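You operate a simulated robot arm through the tools that you are given. There is no shell and no other tool.

You run a simulated two-armed robot. Do the job below in one go: nothing can be reset, and whatever is moved stays where it is left.

## Task
Try the plug gauge in the three brass bushes; scrap the one it won't enter.
Fine: leave the others where they stand; put the gauge back on its stand. Set down upright: plug gauge.

The check looks at the end state, three seconds after you hand in, the way a careful person would. Anything else that was tipped, shoved, dropped, spilled or broken makes it a failure.

## Robot
Two 7-joint arms with two-finger parallel grippers on one trunk, on a base that moves. Base frame: it is fixed to the floor where the robot stands at the start and does not move with it; the origin is under the middle of the robot, x ahead of it, y to its left, z up; the surface under the hand at the start is at about z = 0.88. Readings come in m, degrees, newtons and seconds.
The left shoulder is at the start at [0.124, 0.171, 1.162], the right one opposite. With the tool pointing down near the work surface each hand reaches from about 0.44 to 0.92 m from the robot's upright axis, wherever it stands, measured 20 degrees to its own side. Payload 4.4 kg a hand.
The tool frame of a hand sits at the grasp point between the pads (the TCP): z along the fingers, y along the line on which they close. The tips reach 0.023 m beyond it. Largest opening 0.094 m; finger width 0.038, thickness 0.01; the body of the gripper, 0.054 by 0.096 m, starts 0.039 m behind the TCP.
Orientation is that of the tool frame in the base frame, as a unit quaternion [w, x, y, z]. With the fingers straight down and closing along the base's y, the tool's x points along the base's -x, its y along +y and its z along -z.

## Interface
- The arms move only by the tool move_arm. It takes "left_increments", "right_increments" or both (then of equal length, played together; a hand with none holds still); each is a list of rows, each a list of 3 entries, a list of its own where there are three numbers: the shift along the base's x, y, z in units of 300 mm (1.0 is 300 mm), then the turn, a rotation vector about the base's x, y, z in units of 45 degrees (1.0 is 45 degrees), then the closure, from 0 (fully open) to 1 (shut). In form: [[[dx, dy, dz], [wx, wy, wz], jaw], ...]. A call has 1 to 20 rows; each row is the pose to reach, as a shift and turn from the pose commanded when the call began. A call with a number of a shift or a turn outside -1 to 1 is refused whole. A row lasts 0.2 s, in which the tool goes at most 0.05 m and 8.6 degrees; a call with a longer step from one row to the next is refused whole, and so is a gripper value outside its range. Where a pose cannot be reached the arm comes as near as it can. A force on the tool above 60 N (or 10 N above the force at the start of the call, whichever is more), or a blocked arm, ends the call early, and 0.2 s more pass. Each finger travels about 0.072 m/s and halts on what it meets, pressing with about 38 N; the grip force reading is that of the motor and also rises with nothing between the fingers. The clock runs only during rows and for 0.2 s after the last one: add rows that repeat a pose to give the fingers time. The reply holds the time, the measured pose of the TCP, the force on the tool along the base axes, the opening and the grip force, in the units named above and with some noise, with the torque about the TCP (base axes, N m) and any sound that the robot's microphone picked up, and new pictures: "show" is both (left out), scene, wrist or none (wrist: the cameras of the hands that moved).
- Cameras (640 x 400 px; columns grow to the right, rows downward): "scene" is now at [0.2552, -0.027, 1.306]; the picture's right is [-0.37, -0.93, 0.00], its down [-0.45, 0.18, -0.87] and it looks along [0.81, -0.33, -0.49] (base axes); focal length 214 px, centre (320, 200). "left" rides on the left gripper at [0.086, -0.016, -0.075] in its tool frame; the picture's right is [0.18, 0.98, 0.00], its down [-0.58, 0.11, -0.81] and it looks along [-0.79, 0.15, 0.59] (tool axes); focal length 243 px, centre (320, 200). "right" rides on the right gripper at [0.087, 0.016, -0.074] in its tool frame; the picture's right is [-0.18, 0.98, 0.00], its down [-0.58, -0.11, -0.81] and it looks along [-0.79, -0.15, 0.59] (tool axes); focal length 243 px, centre (320, 200). There is no depth. A picture from a camera that has moved, and an enlarged one, comes with that camera's place and axes in the base frame and with its lens. The place of the scene camera against the robot may be out by one fixed shift of up to 0.025 m in any direction.
- lift_body(by): moves the trunk up (or, below 0, down) by that many m; the arms and the scene camera ride with it, the base frame stays. It gives what a move gives, with no picture.
- base_move(legs): drives the robot by 1 to 6 legs, each [ahead, left, turn to the left] in m, m and degrees, along the robot's own axes; the way and the turn of a leg run together, so that a leg with both is an arc; at most 1.5 m and 180 degrees a leg. The arms and the cameras ride along, it lands a little off, and it stops where it bumps. It gives what a move gives, and a new picture of the scene camera.
- aim_head(pan, tilt): turns the head with the scene camera to pan (to the left, within 80 degrees either way) and tilt (down, from -29 to 69), counted from straight ahead of the robot (the tilt from the chest, where the trunk bows). It gives what a move gives, and a new picture of the scene camera.
- close_up(camera, box): a new picture of the part [left, top, right, bottom] of that camera's present view, enlarged. The clock stands still meanwhile.
- hand_in(): hands the job in; it is judged then, once.

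Nothing tells you exact positions but the pictures and the camera data. Unless the task says otherwise, let go and move clear before handing in.

The tools are called after "Request:" as a command line: name --argument value ..., lists and objects as JSON in quotes. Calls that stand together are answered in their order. move_arm: Moves the arms, as the interface text tells. Its arguments: {"type":"object","properties":{"left_increments":{"type":"array"},"right_increments":{"type":"array"},"show":{"type":"string","enum":["both","scene","wrist","none"]}},"required":[]} The other tools are called the same way: lift_body (by) moves the trunk up or down; base_move (legs) drives the base; aim_head (pan, tilt) turns the head that bears the scene camera; close_up (camera, box) takes an enlarged picture of a part of a camera's view; hand_in () hands the job in.

At the start:

```text
time_s: 0.0
left_eef_pos: [0.4987, 0.0542, 1.2678]
left_tool_rot: [0.0, -0.001, 1.0, 0.0]
left_ft_force: [0.6, 0.9, -0.2]
left_torque: [0.01, 0.01, 0.03]
left_width: 0.094
left_grip_force: 0.0
right_eef_pos: [0.4723, -0.4259, 1.2041]
right_tool_rot: [0.0, 0.001, 1.0, 0.0]
right_ft_force: [0.4, 0.5, -0.7]
right_torque: [-0.01, 0.02, 0.0]
right_width: 0.0938
right_grip_force: 0.1
trunk travel left (down, up): [-0.175, 0.213]
robot x, y, heading: [-0.0013, 0.0014, -0.2]
head pan, tilt (commanded): [-22.0, 29.1]
```

scene: 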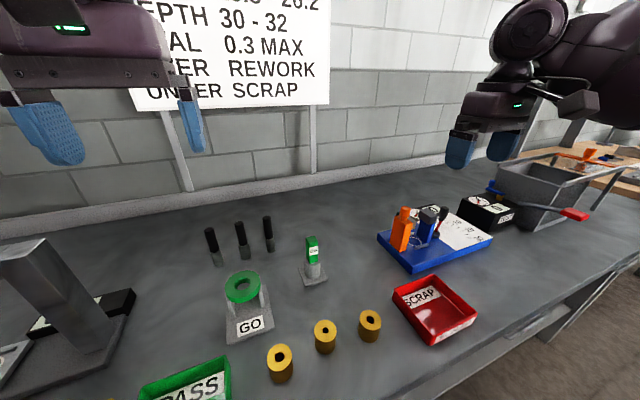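
right: 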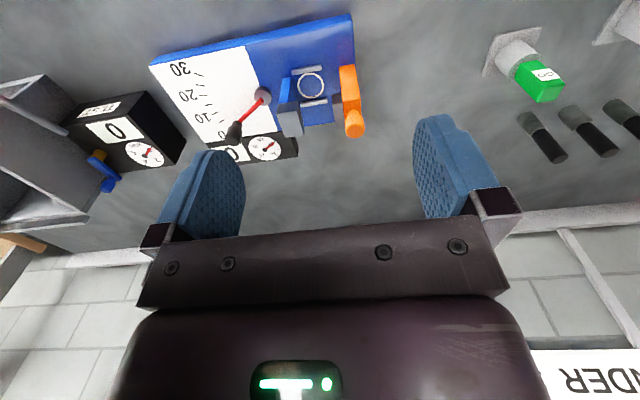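
left: 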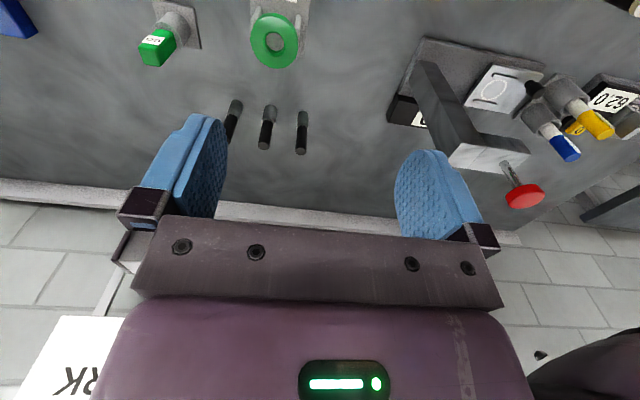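

I see a bench with three brass bushes in a row, a green-handled plug gauge on a grey stand, a GO ring gauge on its own stand, and a red SCRAP tray. First I take enlarged pictures to place things precisely.

Request:
close_up --camera "scene" --box '[200, 200, 420, 390]'

Request:
close_up --camera "scene" --box '[280, 220, 350, 290]'

Request:
close_up --camera "right" --box '[440, 0, 640, 180]'

Request:
close_up --camera "left" --box '[100, 0, 320, 160]'

```text
2.11 times, centred on (310, 295) of scene
camera zoom: at [0.2552, -0.027, 1.306], right [-0.37, -0.93, 0.0], down [-0.45, 0.18, -0.87], along [0.81, -0.33, -0.49], focal length 452 px, centre (341, 0)
```

zoom: 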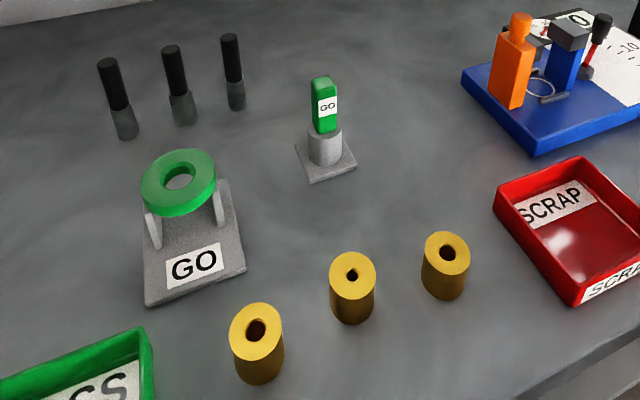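

```text
5.71 times, centred on (315, 255) of scene
camera zoom: at [0.2552, -0.027, 1.306], right [-0.37, -0.93, 0.0], down [-0.45, 0.18, -0.87], along [0.81, -0.33, -0.49], focal length 1226 px, centre (349, -114)
```

zoom: 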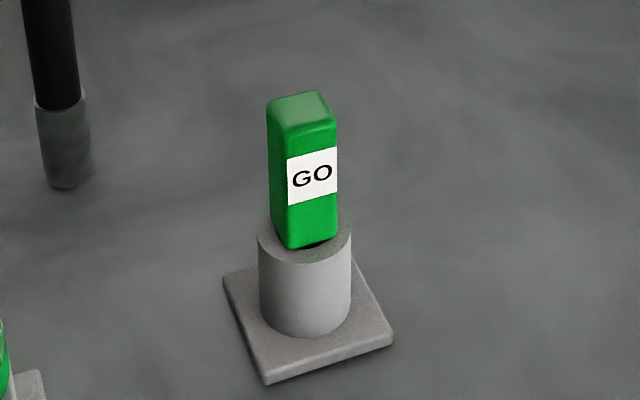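

```text
2.22 times, centred on (540, 90) of right
camera zoom: at [0.385, -0.4104, 1.2805], right [0.19, 0.98, 0.0], down [0.58, -0.11, 0.81], along [0.79, -0.15, -0.59], focal length 539 px, centre (-169, 444)
```

zoom: 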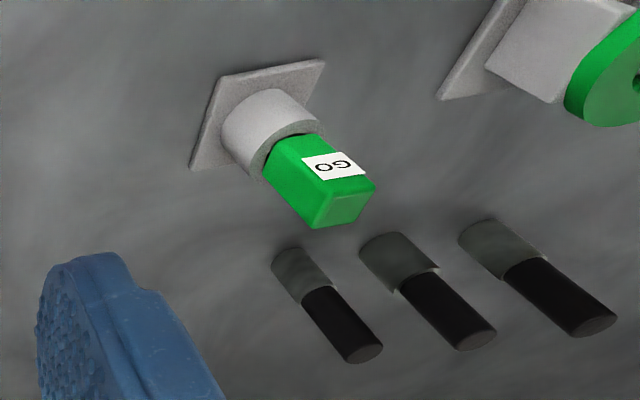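

```text
2.50 times, centred on (210, 80) of left
camera zoom: at [0.4114, 0.0382, 1.3431], right [-0.18, 0.98, 0.0], down [0.58, 0.11, 0.81], along [0.79, 0.15, -0.59], focal length 606 px, centre (595, 500)
```

zoom: 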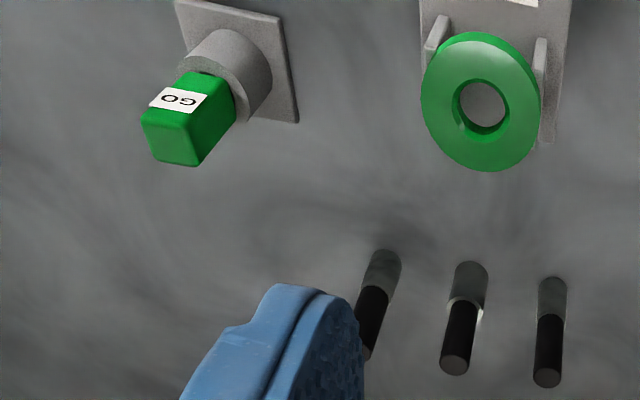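

The gauge sits at about (0.596, -0.159), handle top near z 1.0. I now zoom on the bushes and the tray, and turn the head to look at them more squarely.

Request:
aim_head --pan -35 --tilt 50

Request:
close_up --camera "scene" --box '[200, 80, 440, 230]'

```text
time_s: 0.8
left_eef_pos: [0.4962, 0.0543, 1.2674]
left_tool_rot: [0.0, -0.001, 1.0, 0.001]
left_ft_force: [0.4, -0.2, -0.1]
left_torque: [0.05, 0.01, -0.02]
left_width: 0.094
left_grip_force: 0.0
right_eef_pos: [0.4713, -0.4254, 1.2049]
right_tool_rot: [0.0, 0.001, 1.0, 0.0]
right_ft_force: [-0.2, 0.5, 0.3]
right_torque: [0.0, 0.04, 0.03]
right_width: 0.094
right_grip_force: 0.0
trunk travel left (down, up): [-0.175, 0.213]
robot x, y, heading: [0.002, 0.0026, -0.0]
head pan, tilt (commanded): [-35.0, 50.0]
camera scene: at [0.2341, -0.0372, 1.2751], right [-0.57, -0.82, 0.0], down [-0.63, 0.44, -0.64], along [0.53, -0.37, -0.77], focal length 214 px, centre (320, 200)
```

scene: 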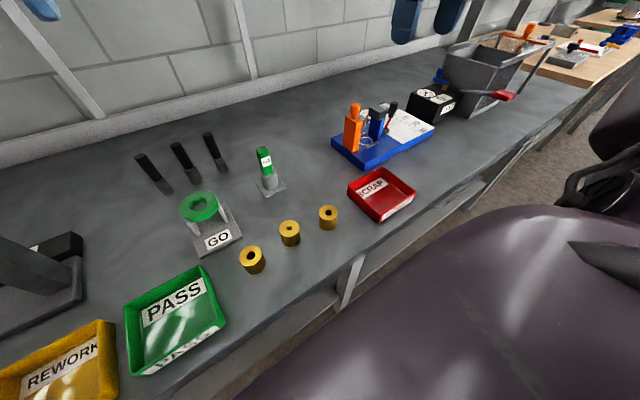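

```text
2.67 times, centred on (320, 155) of scene
camera zoom: at [0.2341, -0.0372, 1.2751], right [-0.57, -0.82, 0.0], down [-0.63, 0.44, -0.64], along [0.53, -0.37, -0.77], focal length 572 px, centre (320, 320)
```

zoom: 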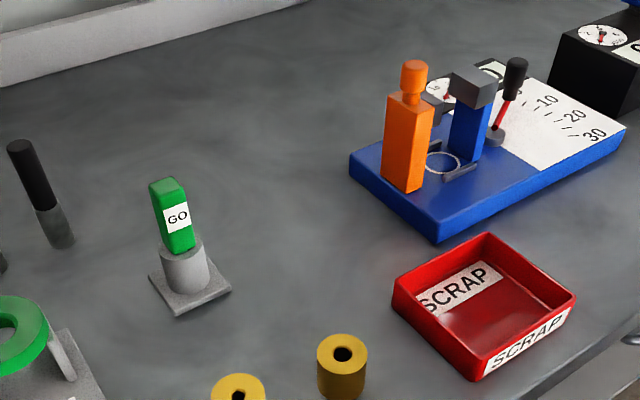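

The bushes stand in a row between the GO stand and the scrap tray; I zoom in on each bore.

Request:
close_up --camera "scene" --box '[230, 190, 350, 280]'

Request:
close_up --camera "scene" --box '[240, 140, 300, 200]'

Request:
close_up --camera "scene" --box '[330, 140, 430, 230]'

```text
4.44 times, centred on (290, 235) of scene
camera zoom: at [0.2341, -0.0372, 1.2751], right [-0.57, -0.82, 0.0], down [-0.63, 0.44, -0.64], along [0.53, -0.37, -0.77], focal length 953 px, centre (453, 44)
```

zoom: 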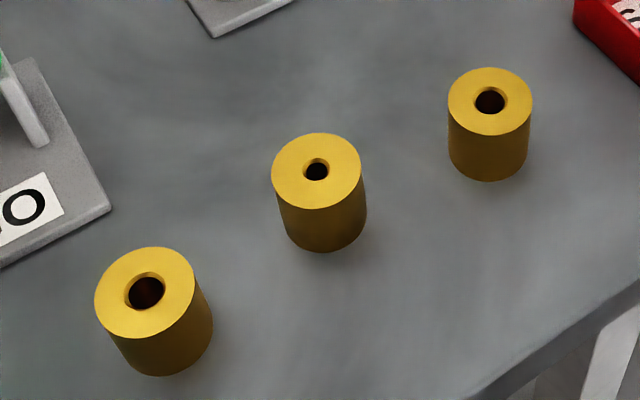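

```text
6.67 times, centred on (270, 170) of scene
camera zoom: at [0.2341, -0.0372, 1.2751], right [-0.57, -0.82, 0.0], down [-0.63, 0.44, -0.64], along [0.53, -0.37, -0.77], focal length 1430 px, centre (653, 400)
```

zoom: 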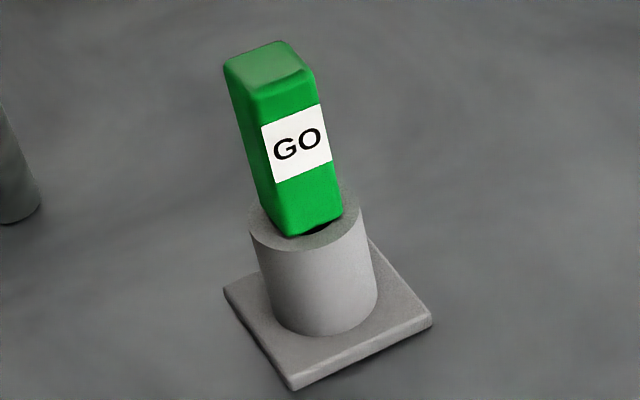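

```text
4.44 times, centred on (380, 185) of scene
camera zoom: at [0.2341, -0.0372, 1.2751], right [-0.57, -0.82, 0.0], down [-0.63, 0.44, -0.64], along [0.53, -0.37, -0.77], focal length 953 px, centre (53, 267)
```

zoom: 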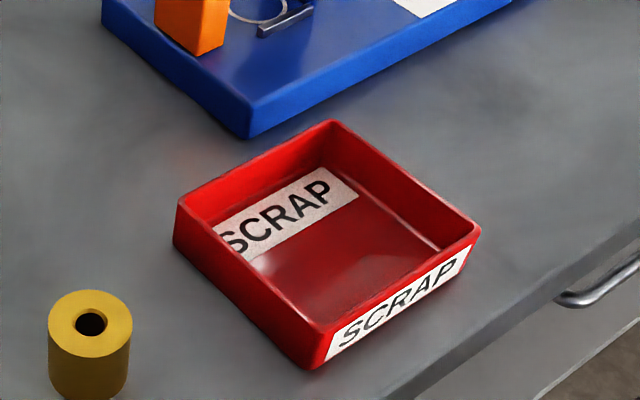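

Bushes appear to be at about (0.43,-0.04), (0.44,-0.13), (0.43,-0.21), close to the inner reach limit; the scrap tray at about (0.42,-0.36). I back the base a little for better reach and move the left hand out of the way to the left.

Request:
base_move --legs '[[-0.1, 0, 0]]'

Request:
move_arm --left_increments '[[[0, 0.15, 0.0], [0, 0, 0], 0], [[0, 0.3, 0.0], [0, 0, 0], 0], [[0, 0.45, 0.0], [0, 0, 0], 0], [[0, 0.6, 0.0], [0, 0, 0], 0], [[0, 0.7, 0.0], [0, 0, 0], 0]]' --show "scene"

```text
time_s: 2.0
left_eef_pos: [0.3985, 0.0532, 1.2682]
left_tool_rot: [0.0, 0.0, 1.0, -0.001]
left_ft_force: [-1.0, -0.7, 0.3]
left_torque: [0.01, 0.01, 0.0]
left_width: 0.094
left_grip_force: 0.1
right_eef_pos: [0.3725, -0.4276, 1.2038]
right_tool_rot: [0.0, 0.001, 1.0, 0.0]
right_ft_force: [0.8, -0.3, -0.2]
right_torque: [0.03, -0.04, 0.02]
right_width: 0.094
right_grip_force: 0.0
trunk travel left (down, up): [-0.175, 0.213]
robot x, y, heading: [-0.0998, -0.001, -0.1]
head pan, tilt (commanded): [-35.0, 50.0]
camera scene: at [0.1348, -0.0373, 1.2749], right [-0.57, -0.82, 0.0], down [-0.63, 0.44, -0.64], along [0.53, -0.37, -0.77], focal length 214 px, centre (320, 200)
```

scene: 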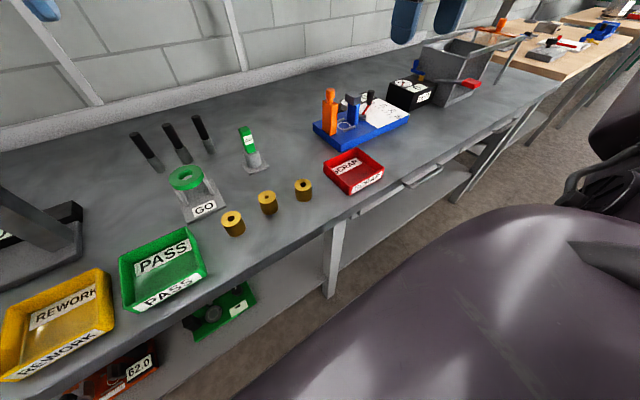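

```text
time_s: 3.2
left_eef_pos: [0.3979, 0.2631, 1.2677]
left_tool_rot: [0.0, 0.0, 1.0, 0.0]
left_ft_force: [0.2, 0.4, 0.1]
left_torque: [-0.04, -0.04, 0.0]
left_width: 0.094
left_grip_force: 0.1
right_eef_pos: [0.3711, -0.4265, 1.2054]
right_tool_rot: [-0.001, 0.001, 1.0, 0.001]
right_ft_force: [0.3, 0.0, -0.2]
right_torque: [-0.01, 0.0, -0.04]
right_width: 0.0938
right_grip_force: 0.1
trunk travel left (down, up): [-0.175, 0.213]
robot x, y, heading: [-0.0982, 0.0011, -0.1]
head pan, tilt (commanded): [-35.0, 50.0]
camera scene: at [0.1346, -0.0368, 1.2752], right [-0.57, -0.82, 0.0], down [-0.63, 0.44, -0.64], along [0.53, -0.37, -0.77], focal length 214 px, centre (320, 200)
```

scene: 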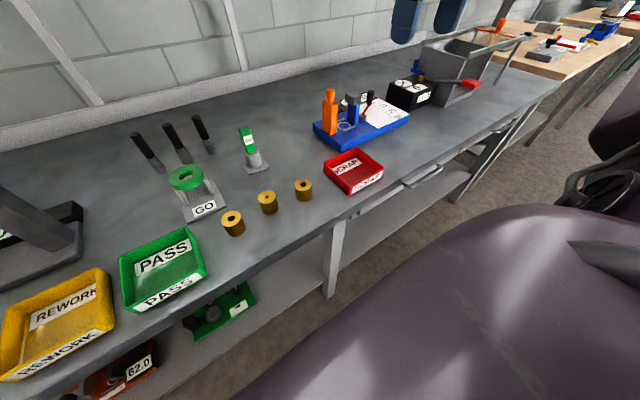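

The view is unchanged and clear. I move the right hand in front of and above the gauge to see it with the wrist camera.

Request:
move_arm --right_increments '[[[0.061, 0.127, -0.026], [0, 0, 0], 0], [[0.123, 0.253, -0.052], [0, 0, 0], 0], [[0.184, 0.38, -0.078], [0, 0, 0], 0], [[0.246, 0.507, -0.105], [0, 0, 0], 0], [[0.307, 0.634, -0.131], [0, 0, 0], 0], [[0.369, 0.76, -0.157], [0, 0, 0], 0], [[0.43, 0.887, -0.183], [0, 0, 0], 0], [[0.43, 0.887, -0.183], [0, 0, 0], 0]]' --show "both"

```text
time_s: 5.0
left_eef_pos: [0.398, 0.2636, 1.2702]
left_tool_rot: [0.0, 0.001, 1.0, 0.0]
left_ft_force: [-0.6, -0.2, 0.0]
left_torque: [-0.03, 0.01, -0.04]
left_width: 0.094
left_grip_force: 0.0
right_eef_pos: [0.4927, -0.1829, 1.1526]
right_tool_rot: [0.001, 0.003, 1.0, 0.001]
right_ft_force: [0.0, 0.7, 0.4]
right_torque: [0.02, -0.03, -0.03]
right_width: 0.0939
right_grip_force: 0.0
right hand out of reach, approached as far as the arm can: row 7, 8
trunk travel left (down, up): [-0.175, 0.213]
robot x, y, heading: [-0.0996, 0.0001, 0.0]
head pan, tilt (commanded): [-35.0, 50.0]
camera scene: at [0.1343, -0.0371, 1.2753], right [-0.57, -0.82, 0.0], down [-0.63, 0.44, -0.64], along [0.53, -0.37, -0.77], focal length 214 px, centre (320, 200)
camera right: at [0.4057, -0.1657, 1.2281], right [0.19, 0.98, 0.0], down [0.58, -0.11, 0.81], along [0.79, -0.15, -0.59], focal length 243 px, centre (320, 200)
```

scene: 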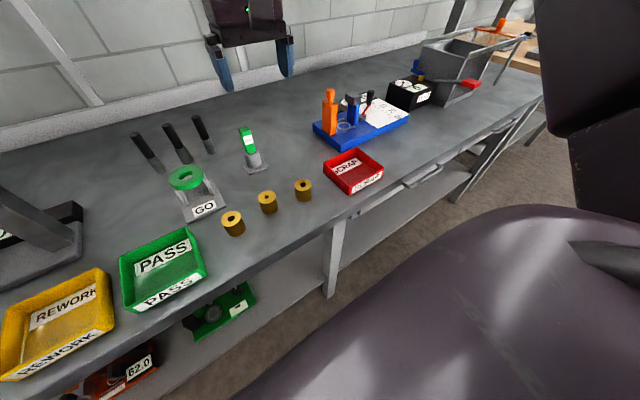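
right: 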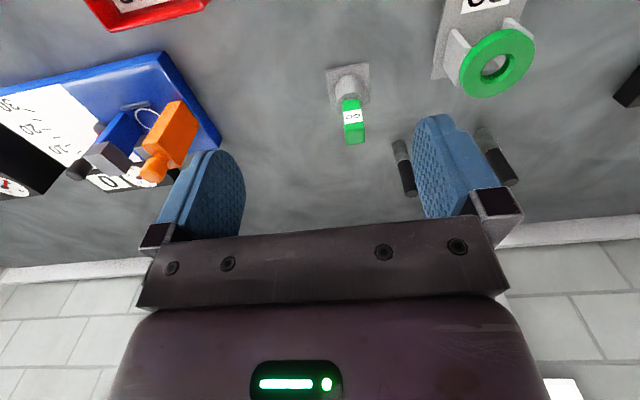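

The right hand reached its limit just short of straight-ahead, so I should shift the base to the left so that the work lies to the right hand's own side. First I look left for obstacles.

Request:
aim_head --pan 50 --tilt 35

```text
time_s: 6.6
left_eef_pos: [0.3975, 0.2633, 1.2682]
left_tool_rot: [0.0, 0.0, 1.0, 0.0]
left_ft_force: [0.5, -0.1, 0.4]
left_torque: [0.0, 0.01, -0.01]
left_width: 0.0941
left_grip_force: 0.1
right_eef_pos: [0.4935, -0.1813, 1.1507]
right_tool_rot: [0.001, 0.003, 1.0, 0.0]
right_ft_force: [-0.3, 0.5, 0.0]
right_torque: [0.0, 0.04, 0.01]
right_width: 0.0943
right_grip_force: 0.1
trunk travel left (down, up): [-0.175, 0.213]
robot x, y, heading: [-0.0984, 0.0005, 0.1]
head pan, tilt (commanded): [50.0, 35.0]
camera scene: at [0.1287, 0.0743, 1.2967], right [0.77, -0.64, 0.0], down [-0.37, -0.44, -0.82], along [0.53, 0.63, -0.57], focal length 214 px, centre (320, 200)
```

scene: 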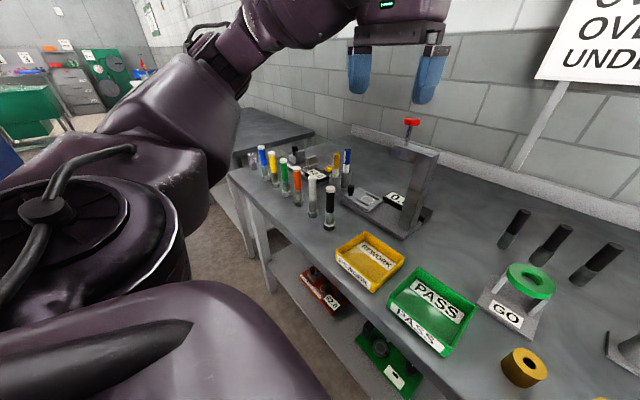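

The floor and the space to the left are clear, so I shift the base left by 0.2 m and point the head back to the work.

Request:
base_move --legs '[[0, 0.2, 0]]'

Request:
aim_head --pan -40 --tilt 42

```text
time_s: 9.0
left_eef_pos: [0.3984, 0.4648, 1.2675]
left_tool_rot: [0.0, 0.0, 1.0, 0.001]
left_ft_force: [0.2, 0.0, 0.1]
left_torque: [-0.01, 0.01, 0.04]
left_width: 0.0939
left_grip_force: 0.0
right_eef_pos: [0.4918, 0.0181, 1.1516]
right_tool_rot: [0.0, 0.002, 1.0, -0.001]
right_ft_force: [-0.1, 0.3, -0.1]
right_torque: [-0.03, 0.03, 0.01]
right_width: 0.0942
right_grip_force: 0.1
trunk travel left (down, up): [-0.175, 0.213]
robot x, y, heading: [-0.1047, 0.2017, -0.2]
head pan, tilt (commanded): [50.0, 35.0]
camera scene: at [0.1289, 0.2751, 1.2967], right [0.77, -0.64, 0.0], down [-0.37, -0.44, -0.82], along [0.53, 0.63, -0.57], focal length 214 px, centre (320, 200)
```

scene: 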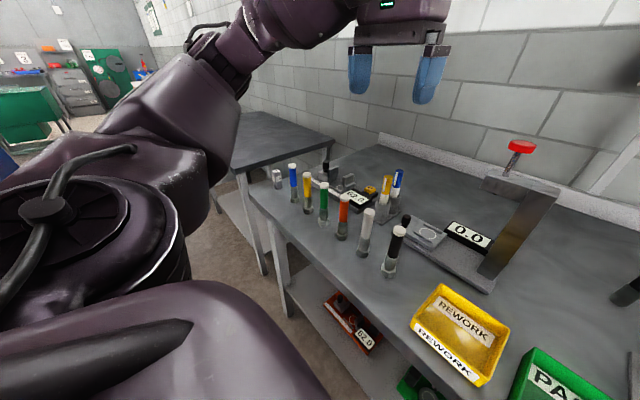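

```text
time_s: 10.6
left_eef_pos: [0.398, 0.4628, 1.2683]
left_tool_rot: [0.0, 0.001, 1.0, 0.0]
left_ft_force: [0.0, -0.6, -0.3]
left_torque: [0.01, 0.02, 0.02]
left_width: 0.094
left_grip_force: 0.1
right_eef_pos: [0.4934, 0.0176, 1.1513]
right_tool_rot: [0.0, 0.002, 1.0, 0.001]
right_ft_force: [0.5, 0.3, -0.3]
right_torque: [0.02, 0.01, -0.01]
right_width: 0.0938
right_grip_force: 0.0
trunk travel left (down, up): [-0.175, 0.213]
robot x, y, heading: [-0.0999, 0.2009, -0.2]
head pan, tilt (commanded): [-40.0, 42.0]
camera scene: at [0.1362, 0.1536, 1.2862], right [-0.64, -0.77, 0.0], down [-0.51, 0.43, -0.74], along [0.57, -0.48, -0.67], focal length 214 px, centre (320, 200)
```

scene: 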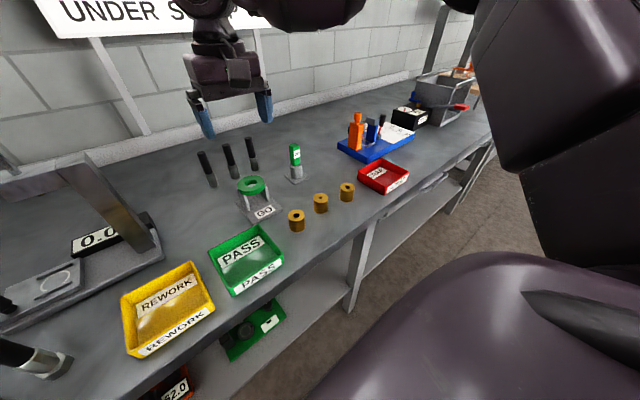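

Now I bring the right hand in front of the gauge, at height, and look with the wrist camera.

Request:
move_arm --right_increments '[[[0, -0.15, 0], [0, 0, 0], 0], [[0, -0.3, 0], [0, 0, 0], 0], [[0, -0.45, 0], [0, 0, 0], 0], [[0, -0.59, -0.03], [0, 0, 0], 0], [[0, -0.59, -0.07], [0, 0, 0], 0]]' --show "wrist"

Request:
close_up --camera "right" --box '[270, 40, 430, 160]'

Request:
close_up --camera "scene" --box '[230, 120, 420, 240]'

```text
time_s: 11.8
left_eef_pos: [0.3983, 0.463, 1.2687]
left_tool_rot: [0.0, 0.0, 1.0, 0.0]
left_ft_force: [0.1, 0.1, 0.1]
left_torque: [-0.03, 0.02, -0.01]
left_width: 0.0938
left_grip_force: 0.1
right_eef_pos: [0.4931, -0.1585, 1.13]
right_tool_rot: [0.0, 0.002, 1.0, 0.0]
right_ft_force: [-0.9, 0.5, -0.5]
right_torque: [-0.05, -0.02, -0.02]
right_width: 0.0939
right_grip_force: 0.1
trunk travel left (down, up): [-0.175, 0.213]
robot x, y, heading: [-0.0961, 0.1992, -0.1]
head pan, tilt (commanded): [-40.0, 42.0]
camera right: at [0.407, -0.1415, 1.2049], right [0.19, 0.98, 0.0], down [0.58, -0.11, 0.81], along [0.79, -0.15, -0.59], focal length 243 px, centre (320, 200)
```

right: 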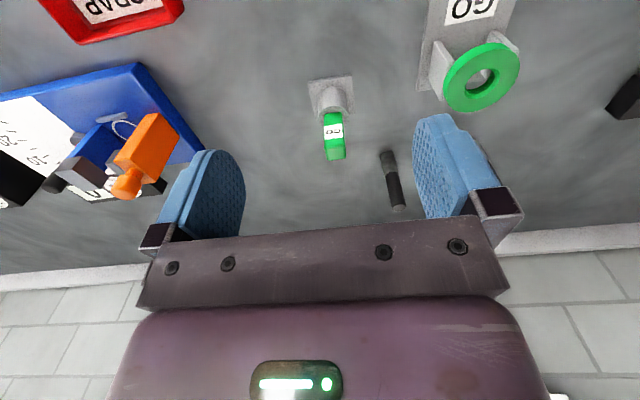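

```text
3.33 times, centred on (350, 100) of right
camera zoom: at [0.407, -0.1415, 1.2049], right [0.19, 0.98, 0.0], down [0.58, -0.11, 0.81], along [0.79, -0.15, -0.59], focal length 809 px, centre (220, 533)
```

zoom: 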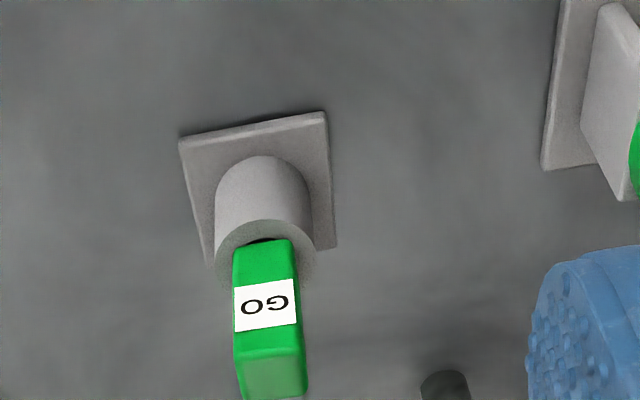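

```text
3.33 times, centred on (325, 180) of scene
camera zoom: at [0.1366, 0.1541, 1.2861], right [-0.64, -0.77, 0.0], down [-0.51, 0.43, -0.74], along [0.57, -0.48, -0.67], focal length 715 px, centre (303, 267)
```

zoom: 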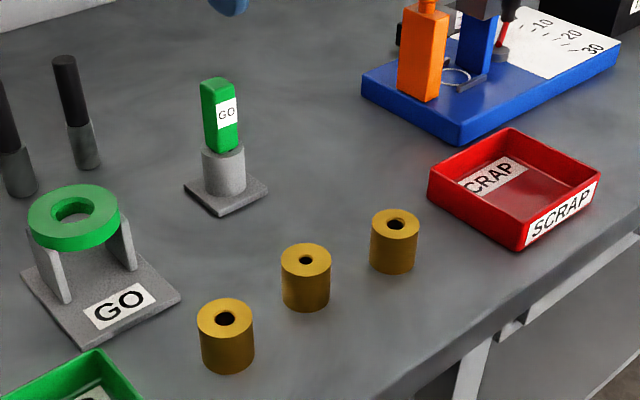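

The gauge handle measures about 21 mm square, centred near (0.597,-0.159), from z 0.938 to 1.002, faces square to the base axes. I go above it.

Request:
move_arm --right_increments '[[[0.12, 0, -0.0], [0, 0, 0], 0], [[0.24, 0, -0.0], [0, 0, 0], 0], [[0.3467, 0, -0.0], [0, 0, 0], 0], [[0.3467, 0, -0.12], [0, 0, 0], 0], [[0.3467, 0, -0.22], [0, 0, 0], 0], [[0.3467, 0, -0.22], [0, 0, 0], 0]]' --show "wrist"

Request:
close_up --camera "right" --box '[220, 60, 420, 260]'

Request:
close_up --camera "scene" --box '[240, 80, 350, 200]'

```text
time_s: 13.2
left_eef_pos: [0.3974, 0.4631, 1.2698]
left_tool_rot: [-0.001, 0.0, 1.0, -0.001]
left_ft_force: [0.0, -0.3, -0.4]
left_torque: [0.01, -0.01, -0.04]
left_width: 0.0939
left_grip_force: 0.0
right_eef_pos: [0.5964, -0.1572, 1.0636]
right_tool_rot: [0.001, 0.001, 1.0, 0.001]
right_ft_force: [-0.7, -0.4, -0.6]
right_torque: [0.02, -0.02, -0.02]
right_width: 0.0938
right_grip_force: 0.0
trunk travel left (down, up): [-0.175, 0.213]
robot x, y, heading: [-0.0978, 0.2001, -0.2]
head pan, tilt (commanded): [-40.0, 42.0]
camera right: at [0.5092, -0.141, 1.1392], right [0.19, 0.98, 0.0], down [0.58, -0.11, 0.81], along [0.79, -0.15, -0.59], focal length 243 px, centre (320, 200)
```

right: 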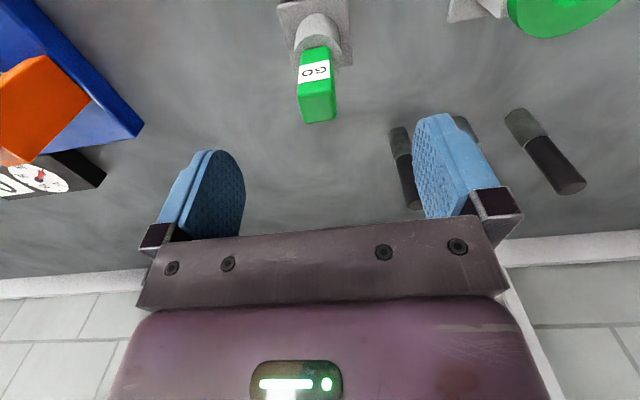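

```text
2.00 times, centred on (320, 160) of right
camera zoom: at [0.5092, -0.141, 1.1392], right [0.19, 0.98, 0.0], down [0.58, -0.11, 0.81], along [0.79, -0.15, -0.59], focal length 485 px, centre (320, 280)
```

zoom: 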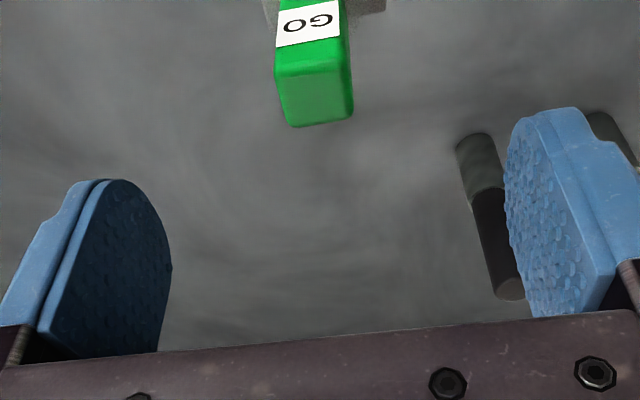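

```text
3.33 times, centred on (295, 140) of scene
camera zoom: at [0.1356, 0.1538, 1.2865], right [-0.64, -0.77, 0.0], down [-0.51, 0.43, -0.74], along [0.57, -0.48, -0.67], focal length 715 px, centre (403, 400)
```

zoom: 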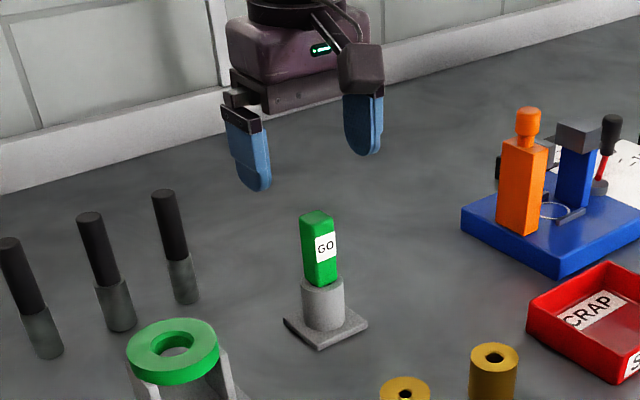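

The hand is well centred above the gauge. I descend with open fingers to z≈0.972 and check before closing.

Request:
move_arm --right_increments '[[[0, -0.004, -0.1], [0, 0, 0], 0], [[0, -0.004, -0.2], [0, 0, 0], 0], [[0, -0.004, -0.27], [0, 0, 0], 0], [[0, -0.004, -0.303], [0, 0, 0], 0], [[0, -0.004, -0.303], [0, 0, 0], 0]]' --show "both"

Request:
close_up --camera "right" --box '[220, 60, 420, 260]'

Request:
close_up --camera "scene" --box '[240, 80, 350, 200]'

```text
time_s: 14.4
left_eef_pos: [0.3989, 0.4619, 1.2683]
left_tool_rot: [0.001, 0.0, 1.0, 0.0]
left_ft_force: [-0.8, -0.7, 0.4]
left_torque: [-0.05, 0.02, 0.0]
left_width: 0.0939
left_grip_force: 0.0
right_eef_pos: [0.5925, -0.1614, 0.9732]
right_tool_rot: [0.001, 0.002, 1.0, 0.001]
right_ft_force: [-0.8, -0.5, -0.3]
right_torque: [0.02, 0.01, -0.04]
right_width: 0.094
right_grip_force: 0.1
right hand out of reach, approached as far as the arm can: row 4, 5
trunk travel left (down, up): [-0.175, 0.213]
robot x, y, heading: [-0.1001, 0.2045, -0.2]
head pan, tilt (commanded): [-40.0, 42.0]
camera scene: at [0.1362, 0.1535, 1.2863], right [-0.64, -0.77, 0.0], down [-0.51, 0.43, -0.74], along [0.57, -0.48, -0.67], focal length 214 px, centre (320, 200)
camera right: at [0.5054, -0.145, 1.0497], right [0.19, 0.98, 0.0], down [0.58, -0.11, 0.81], along [0.79, -0.15, -0.59], focal length 243 px, centre (320, 200)
```

scene: 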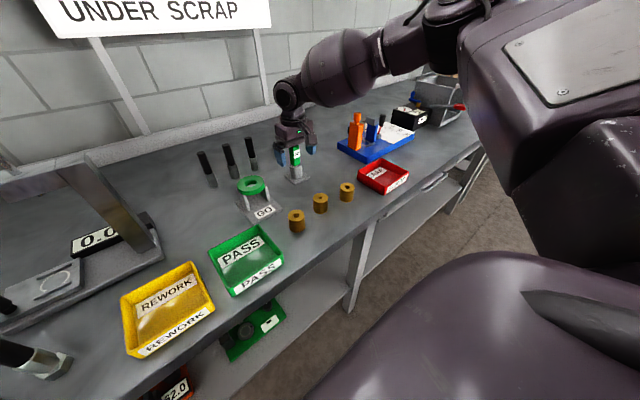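
right: 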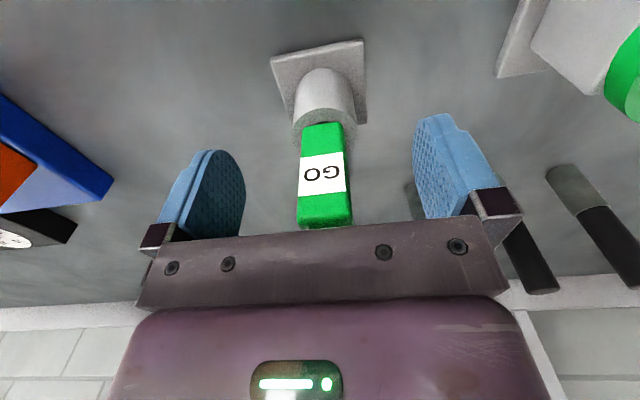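

```text
2.00 times, centred on (320, 160) of right
camera zoom: at [0.5054, -0.145, 1.0497], right [0.19, 0.98, 0.0], down [0.58, -0.11, 0.81], along [0.79, -0.15, -0.59], focal length 485 px, centre (320, 280)
```

zoom: 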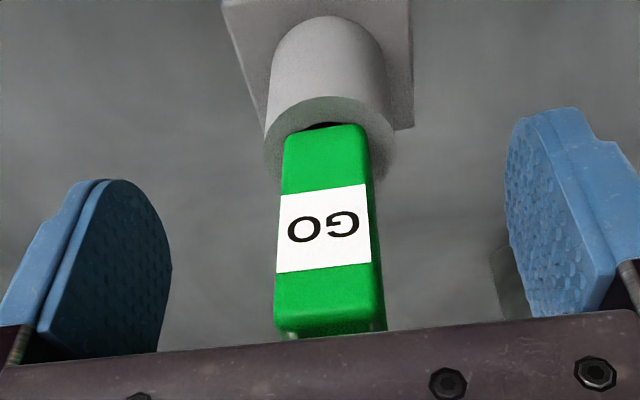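

```text
3.33 times, centred on (295, 140) of scene
camera zoom: at [0.1362, 0.1535, 1.2863], right [-0.64, -0.77, 0.0], down [-0.51, 0.43, -0.74], along [0.57, -0.48, -0.67], focal length 715 px, centre (403, 400)
```

zoom: 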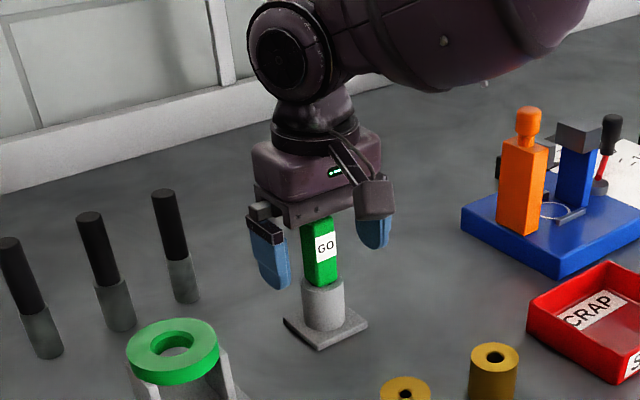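

The hand hit its reach limit a few mm off target here. I go back up, and bring the base 0.08 m forward so the gauge lies more comfortably within reach.

Request:
move_arm --right_increments '[[[0, 0, 0.13], [0, 0, 0], 0], [[0, 0, 0.28], [0, 0, 0], 0], [[0, 0, 0.43], [0, 0, 0], 0], [[-0.1, 0, 0.48], [0, 0, 0], 0], [[-0.25, 0, 0.48], [0, 0, 0], 0], [[-0.4, 0, 0.48], [0, 0, 0], 0]]' --show "none"

Request:
base_move --legs '[[0.08, 0, 0]]'

```text
time_s: 15.8
left_eef_pos: [0.3976, 0.462, 1.2701]
left_tool_rot: [0.001, 0.0, 1.0, -0.001]
left_ft_force: [-0.2, -0.8, -0.8]
left_torque: [0.01, -0.02, -0.02]
left_width: 0.0942
left_grip_force: 0.0
right_eef_pos: [0.4691, -0.161, 1.1179]
right_tool_rot: [0.002, 0.002, 1.0, 0.001]
right_ft_force: [0.3, 0.2, 0.5]
right_torque: [0.0, -0.02, 0.0]
right_width: 0.0941
right_grip_force: 0.0
trunk travel left (down, up): [-0.175, 0.213]
robot x, y, heading: [-0.0985, 0.2027, -0.1]
head pan, tilt (commanded): [-40.0, 42.0]
```

```text
time_s: 16.9
left_eef_pos: [0.4787, 0.462, 1.2671]
left_tool_rot: [0.001, 0.0, 1.0, 0.0]
left_ft_force: [0.4, 0.1, -0.7]
left_torque: [0.02, -0.02, -0.02]
left_width: 0.0938
left_grip_force: 0.1
right_eef_pos: [0.5515, -0.1605, 1.1157]
right_tool_rot: [0.001, 0.002, 1.0, 0.001]
right_ft_force: [0.2, -0.3, -0.1]
right_torque: [-0.01, 0.0, 0.06]
right_width: 0.0941
right_grip_force: 0.0
trunk travel left (down, up): [-0.175, 0.213]
robot x, y, heading: [-0.018, 0.1973, -0.0]
head pan, tilt (commanded): [-40.0, 42.0]
camera scene: at [0.2167, 0.1537, 1.2863], right [-0.64, -0.77, 0.0], down [-0.51, 0.43, -0.74], along [0.57, -0.48, -0.67], focal length 214 px, centre (320, 200)
```

scene: 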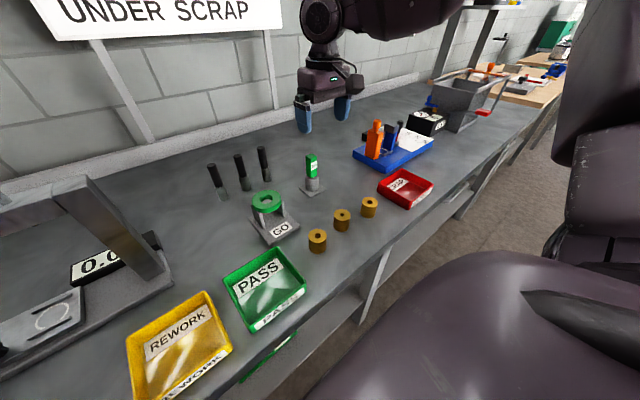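

Now I move above the gauge again and descend.

Request:
move_arm --right_increments '[[[0.15, 0.005, 0], [0, 0, 0], 0], [[0.15, 0.005, -0.15], [0, 0, 0], 0], [[0.15, 0.005, -0.29], [0, 0, 0], 0], [[0.15, 0.005, -0.39], [0, 0, 0], 0], [[0.15, 0.005, -0.479], [0, 0, 0], 0], [[0.15, 0.005, -0.479], [0, 0, 0], 0]]' --show "wrist"

Request:
close_up --camera "right" --box '[220, 60, 420, 260]'

Request:
close_up --camera "scene" --box '[260, 100, 360, 200]'

```text
time_s: 18.3
left_eef_pos: [0.4766, 0.4633, 1.2682]
left_tool_rot: [0.001, -0.001, 1.0, 0.0]
left_ft_force: [-1.0, 0.0, -0.3]
left_torque: [-0.02, 0.03, 0.01]
left_width: 0.094
left_grip_force: 0.0
right_eef_pos: [0.5966, -0.1585, 0.9733]
right_tool_rot: [0.001, 0.002, 1.0, 0.002]
right_ft_force: [-0.4, 1.0, 0.3]
right_torque: [0.02, -0.02, -0.03]
right_width: 0.094
right_grip_force: 0.0
trunk travel left (down, up): [-0.175, 0.213]
robot x, y, heading: [-0.0156, 0.1995, 0.1]
head pan, tilt (commanded): [-40.0, 42.0]
camera right: at [0.5098, -0.1421, 1.0497], right [0.19, 0.98, 0.0], down [0.58, -0.11, 0.81], along [0.79, -0.15, -0.59], focal length 243 px, centre (320, 200)
```

right: 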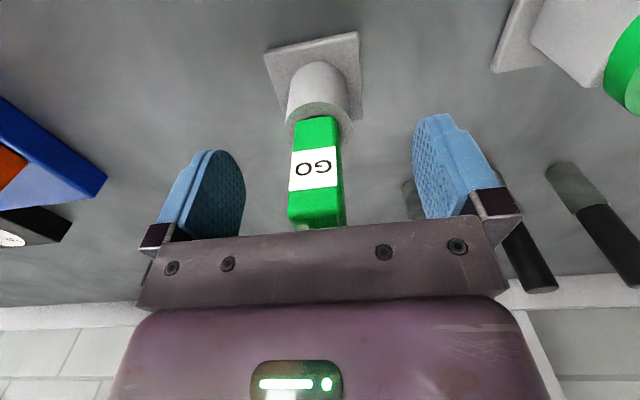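

```text
2.00 times, centred on (320, 160) of right
camera zoom: at [0.5098, -0.1421, 1.0497], right [0.19, 0.98, 0.0], down [0.58, -0.11, 0.81], along [0.79, -0.15, -0.59], focal length 485 px, centre (320, 280)
```

zoom: 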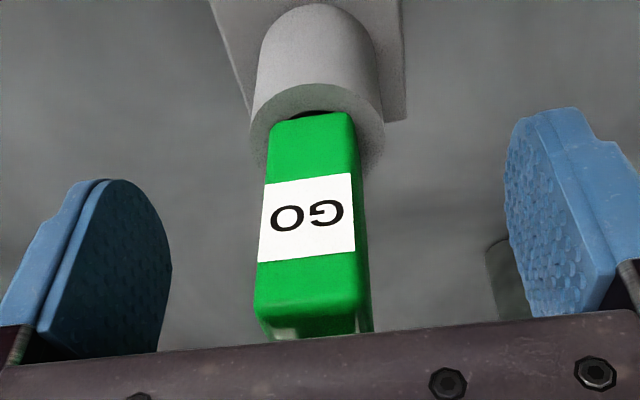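

```text
4.00 times, centred on (310, 150) of scene
camera zoom: at [0.2156, 0.1536, 1.2865], right [-0.64, -0.77, 0.0], down [-0.51, 0.43, -0.74], along [0.57, -0.48, -0.67], focal length 858 px, centre (360, 400)
```

zoom: 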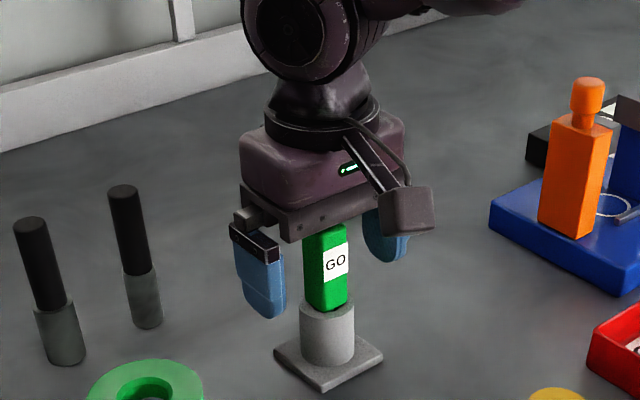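

Fingers straddle the handle evenly, so I close them.

Request:
move_arm --right_increments '[[[0, -0.002, 0], [0, 0, 0], 0.5], [[0, -0.002, 0], [0, 0, 0], 0.8], [[0, -0.002, 0], [0, 0, 0], 1], [[0, -0.002, 0], [0, 0, 0], 1], [[0, -0.002, 0], [0, 0, 0], 1]]' --show "wrist"

```text
time_s: 19.5
left_eef_pos: [0.4784, 0.4627, 1.2683]
left_tool_rot: [0.0, 0.0, 1.0, 0.0]
left_ft_force: [-0.7, 0.3, 0.7]
left_torque: [0.0, 0.02, 0.0]
left_width: 0.0942
left_grip_force: 0.1
right_eef_pos: [0.5966, -0.1589, 0.9731]
right_tool_rot: [0.001, 0.001, 1.0, 0.002]
right_ft_force: [-0.2, -0.2, 1.6]
right_torque: [-0.06, -0.04, 0.04]
right_width: 0.0237
right_grip_force: 37.6
trunk travel left (down, up): [-0.175, 0.213]
robot x, y, heading: [-0.022, 0.1998, 0.1]
head pan, tilt (commanded): [-40.0, 42.0]
camera right: at [0.5101, -0.1424, 1.0492], right [0.19, 0.98, 0.0], down [0.58, -0.11, 0.81], along [0.79, -0.15, -0.59], focal length 243 px, centre (320, 200)
```

right: 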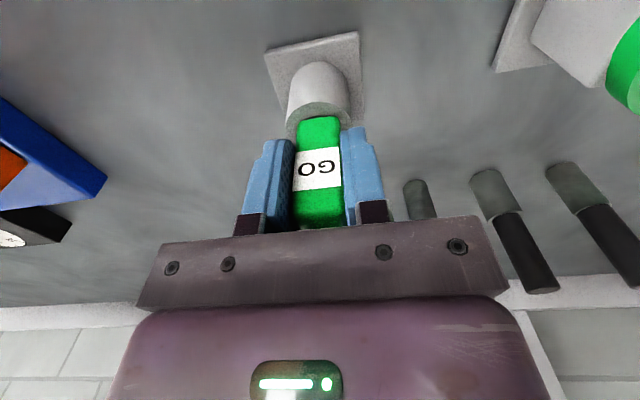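

The handle is gripped (23.7 mm). I lift straight up and check the stand stays and how the pin looks.

Request:
move_arm --right_increments '[[[0, 0, 0.05], [0, 0, 0], 1], [[0, 0, 0.12], [0, 0, 0], 1], [[0, 0, 0.2], [0, 0, 0], 1], [[0, 0, 0.3], [0, 0, 0], 1], [[0, 0, 0.4], [0, 0, 0], 1], [[0, 0, 0.4], [0, 0, 0], 1]]' --show "both"

Request:
close_up --camera "right" --box '[240, 0, 400, 220]'

Request:
close_up --camera "scene" --box '[260, 60, 380, 200]'

```text
time_s: 20.9
left_eef_pos: [0.478, 0.4628, 1.2677]
left_tool_rot: [-0.001, 0.0, 1.0, -0.001]
left_ft_force: [0.7, -0.1, 0.1]
left_torque: [0.0, -0.03, 0.03]
left_width: 0.094
left_grip_force: 0.1
right_eef_pos: [0.5964, -0.1589, 1.0925]
right_tool_rot: [0.0, 0.002, 1.0, 0.001]
right_ft_force: [-0.1, 0.7, -1.9]
right_torque: [-0.01, -0.03, -0.01]
right_width: 0.0235
right_grip_force: 37.3
trunk travel left (down, up): [-0.175, 0.213]
robot x, y, heading: [-0.0201, 0.1984, -0.1]
head pan, tilt (commanded): [-40.0, 42.0]
camera scene: at [0.2168, 0.1534, 1.286], right [-0.64, -0.77, 0.0], down [-0.51, 0.43, -0.74], along [0.57, -0.48, -0.67], focal length 214 px, centre (320, 200)
camera right: at [0.511, -0.1429, 1.1683], right [0.19, 0.98, 0.0], down [0.58, -0.11, 0.81], along [0.79, -0.15, -0.59], focal length 243 px, centre (320, 200)
```

scene: 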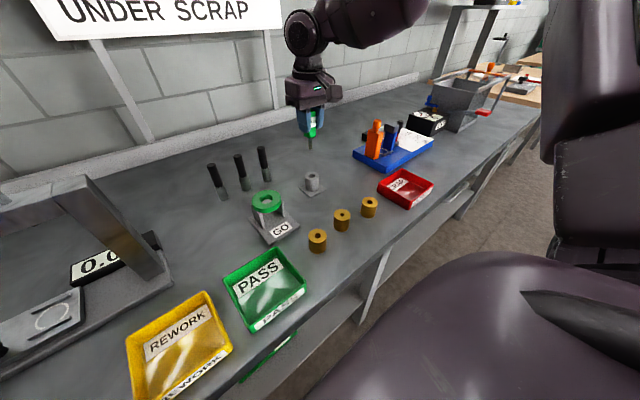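
right: 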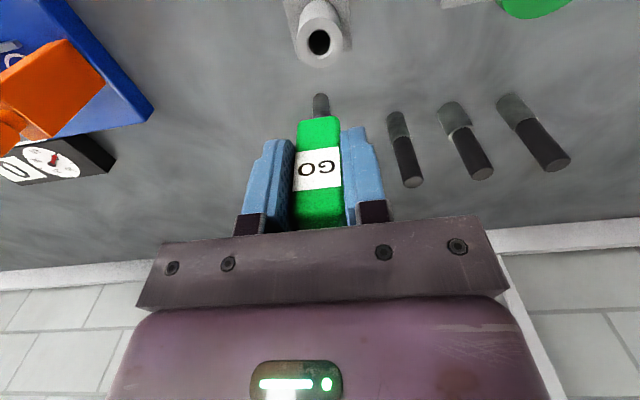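

```text
1.82 times, centred on (320, 110) of right
camera zoom: at [0.511, -0.1429, 1.1683], right [0.19, 0.98, 0.0], down [0.58, -0.11, 0.81], along [0.79, -0.15, -0.59], focal length 441 px, centre (320, 364)
```

zoom: 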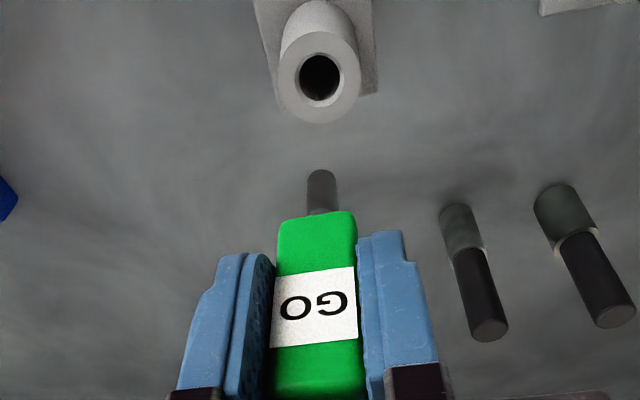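

```text
2.86 times, centred on (320, 130) of scene
camera zoom: at [0.2168, 0.1534, 1.286], right [-0.64, -0.77, 0.0], down [-0.51, 0.43, -0.74], along [0.57, -0.48, -0.67], focal length 613 px, centre (320, 400)
```

zoom: 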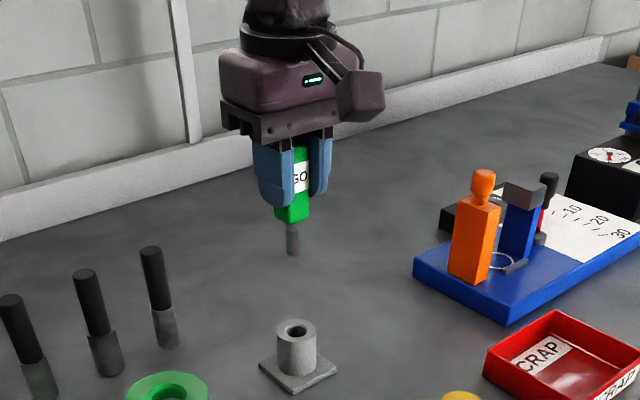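

The gauge came out cleanly: pin about 10 mm across and 40 mm long. I compare the bores with zoomed pictures before the trials.

Request:
close_up --camera "scene" --box '[300, 185, 390, 260]'

Request:
close_up --camera "scene" --box '[300, 220, 335, 255]'

Request:
close_up --camera "scene" --box '[325, 200, 360, 235]'

Request:
close_up --camera "scene" --box '[352, 190, 387, 225]'

Request:
close_up --camera "right" --box '[290, 80, 350, 130]'

```text
5.33 times, centred on (345, 222) of scene
camera zoom: at [0.2168, 0.1534, 1.286], right [-0.64, -0.77, 0.0], down [-0.51, 0.43, -0.74], along [0.57, -0.48, -0.67], focal length 1144 px, centre (187, 80)
```

zoom: 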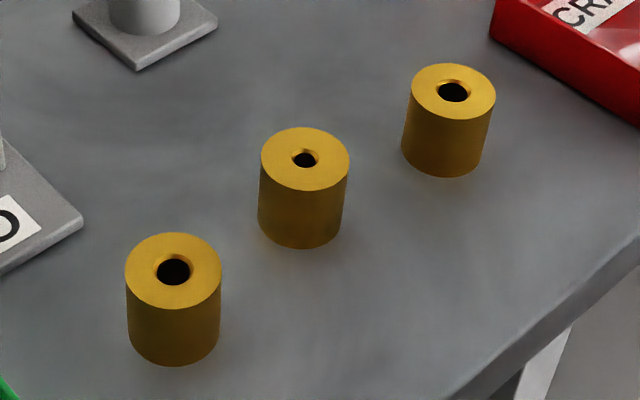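

```text
11.43 times, centred on (318, 238) of scene
camera zoom: at [0.2168, 0.1534, 1.286], right [-0.64, -0.77, 0.0], down [-0.51, 0.43, -0.74], along [0.57, -0.48, -0.67], focal length 2451 px, centre (349, -229)
```

zoom: 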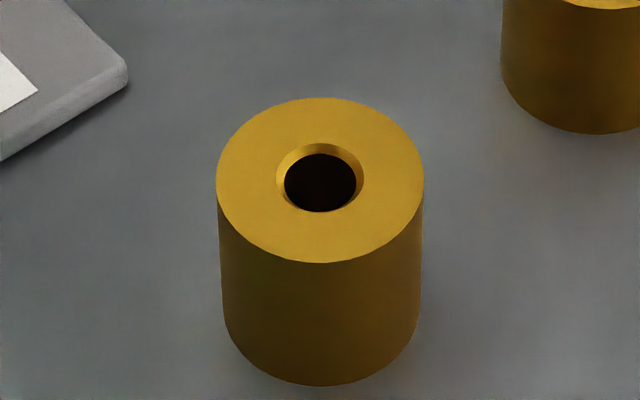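

```text
11.43 times, centred on (342, 218) of scene
camera zoom: at [0.2168, 0.1534, 1.286], right [-0.64, -0.77, 0.0], down [-0.51, 0.43, -0.74], along [0.57, -0.48, -0.67], focal length 2451 px, centre (63, 0)
```

zoom: 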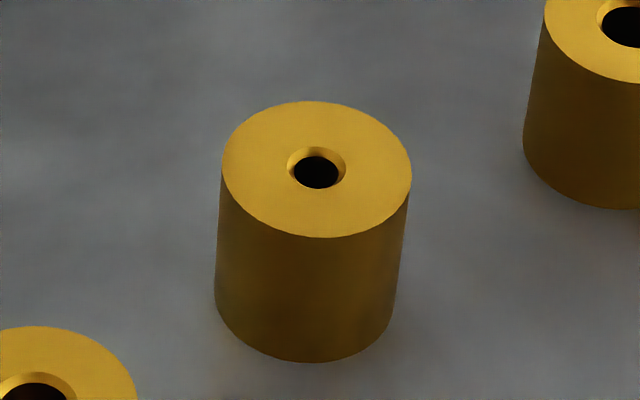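

```text
11.43 times, centred on (370, 208) of scene
camera zoom: at [0.2168, 0.1534, 1.286], right [-0.64, -0.77, 0.0], down [-0.51, 0.43, -0.74], along [0.57, -0.48, -0.67], focal length 2451 px, centre (-246, 114)
```

zoom: 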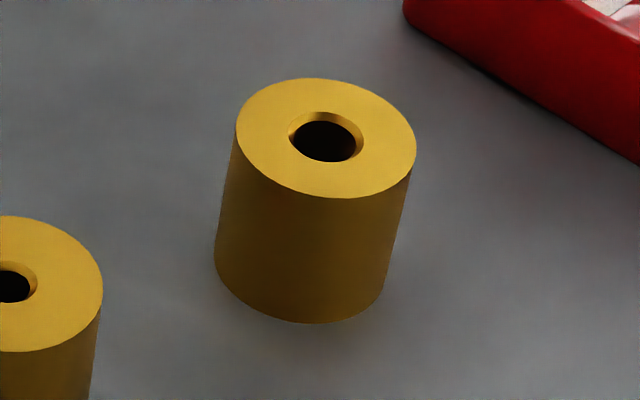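

```text
8.00 times, centred on (320, 105) of right
camera zoom: at [0.511, -0.1429, 1.1683], right [0.19, 0.98, 0.0], down [0.58, -0.11, 0.81], along [0.79, -0.15, -0.59], focal length 1941 px, centre (320, 960)
```

zoom: 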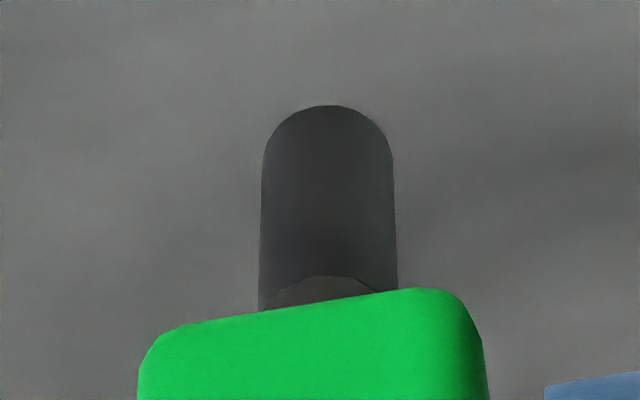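

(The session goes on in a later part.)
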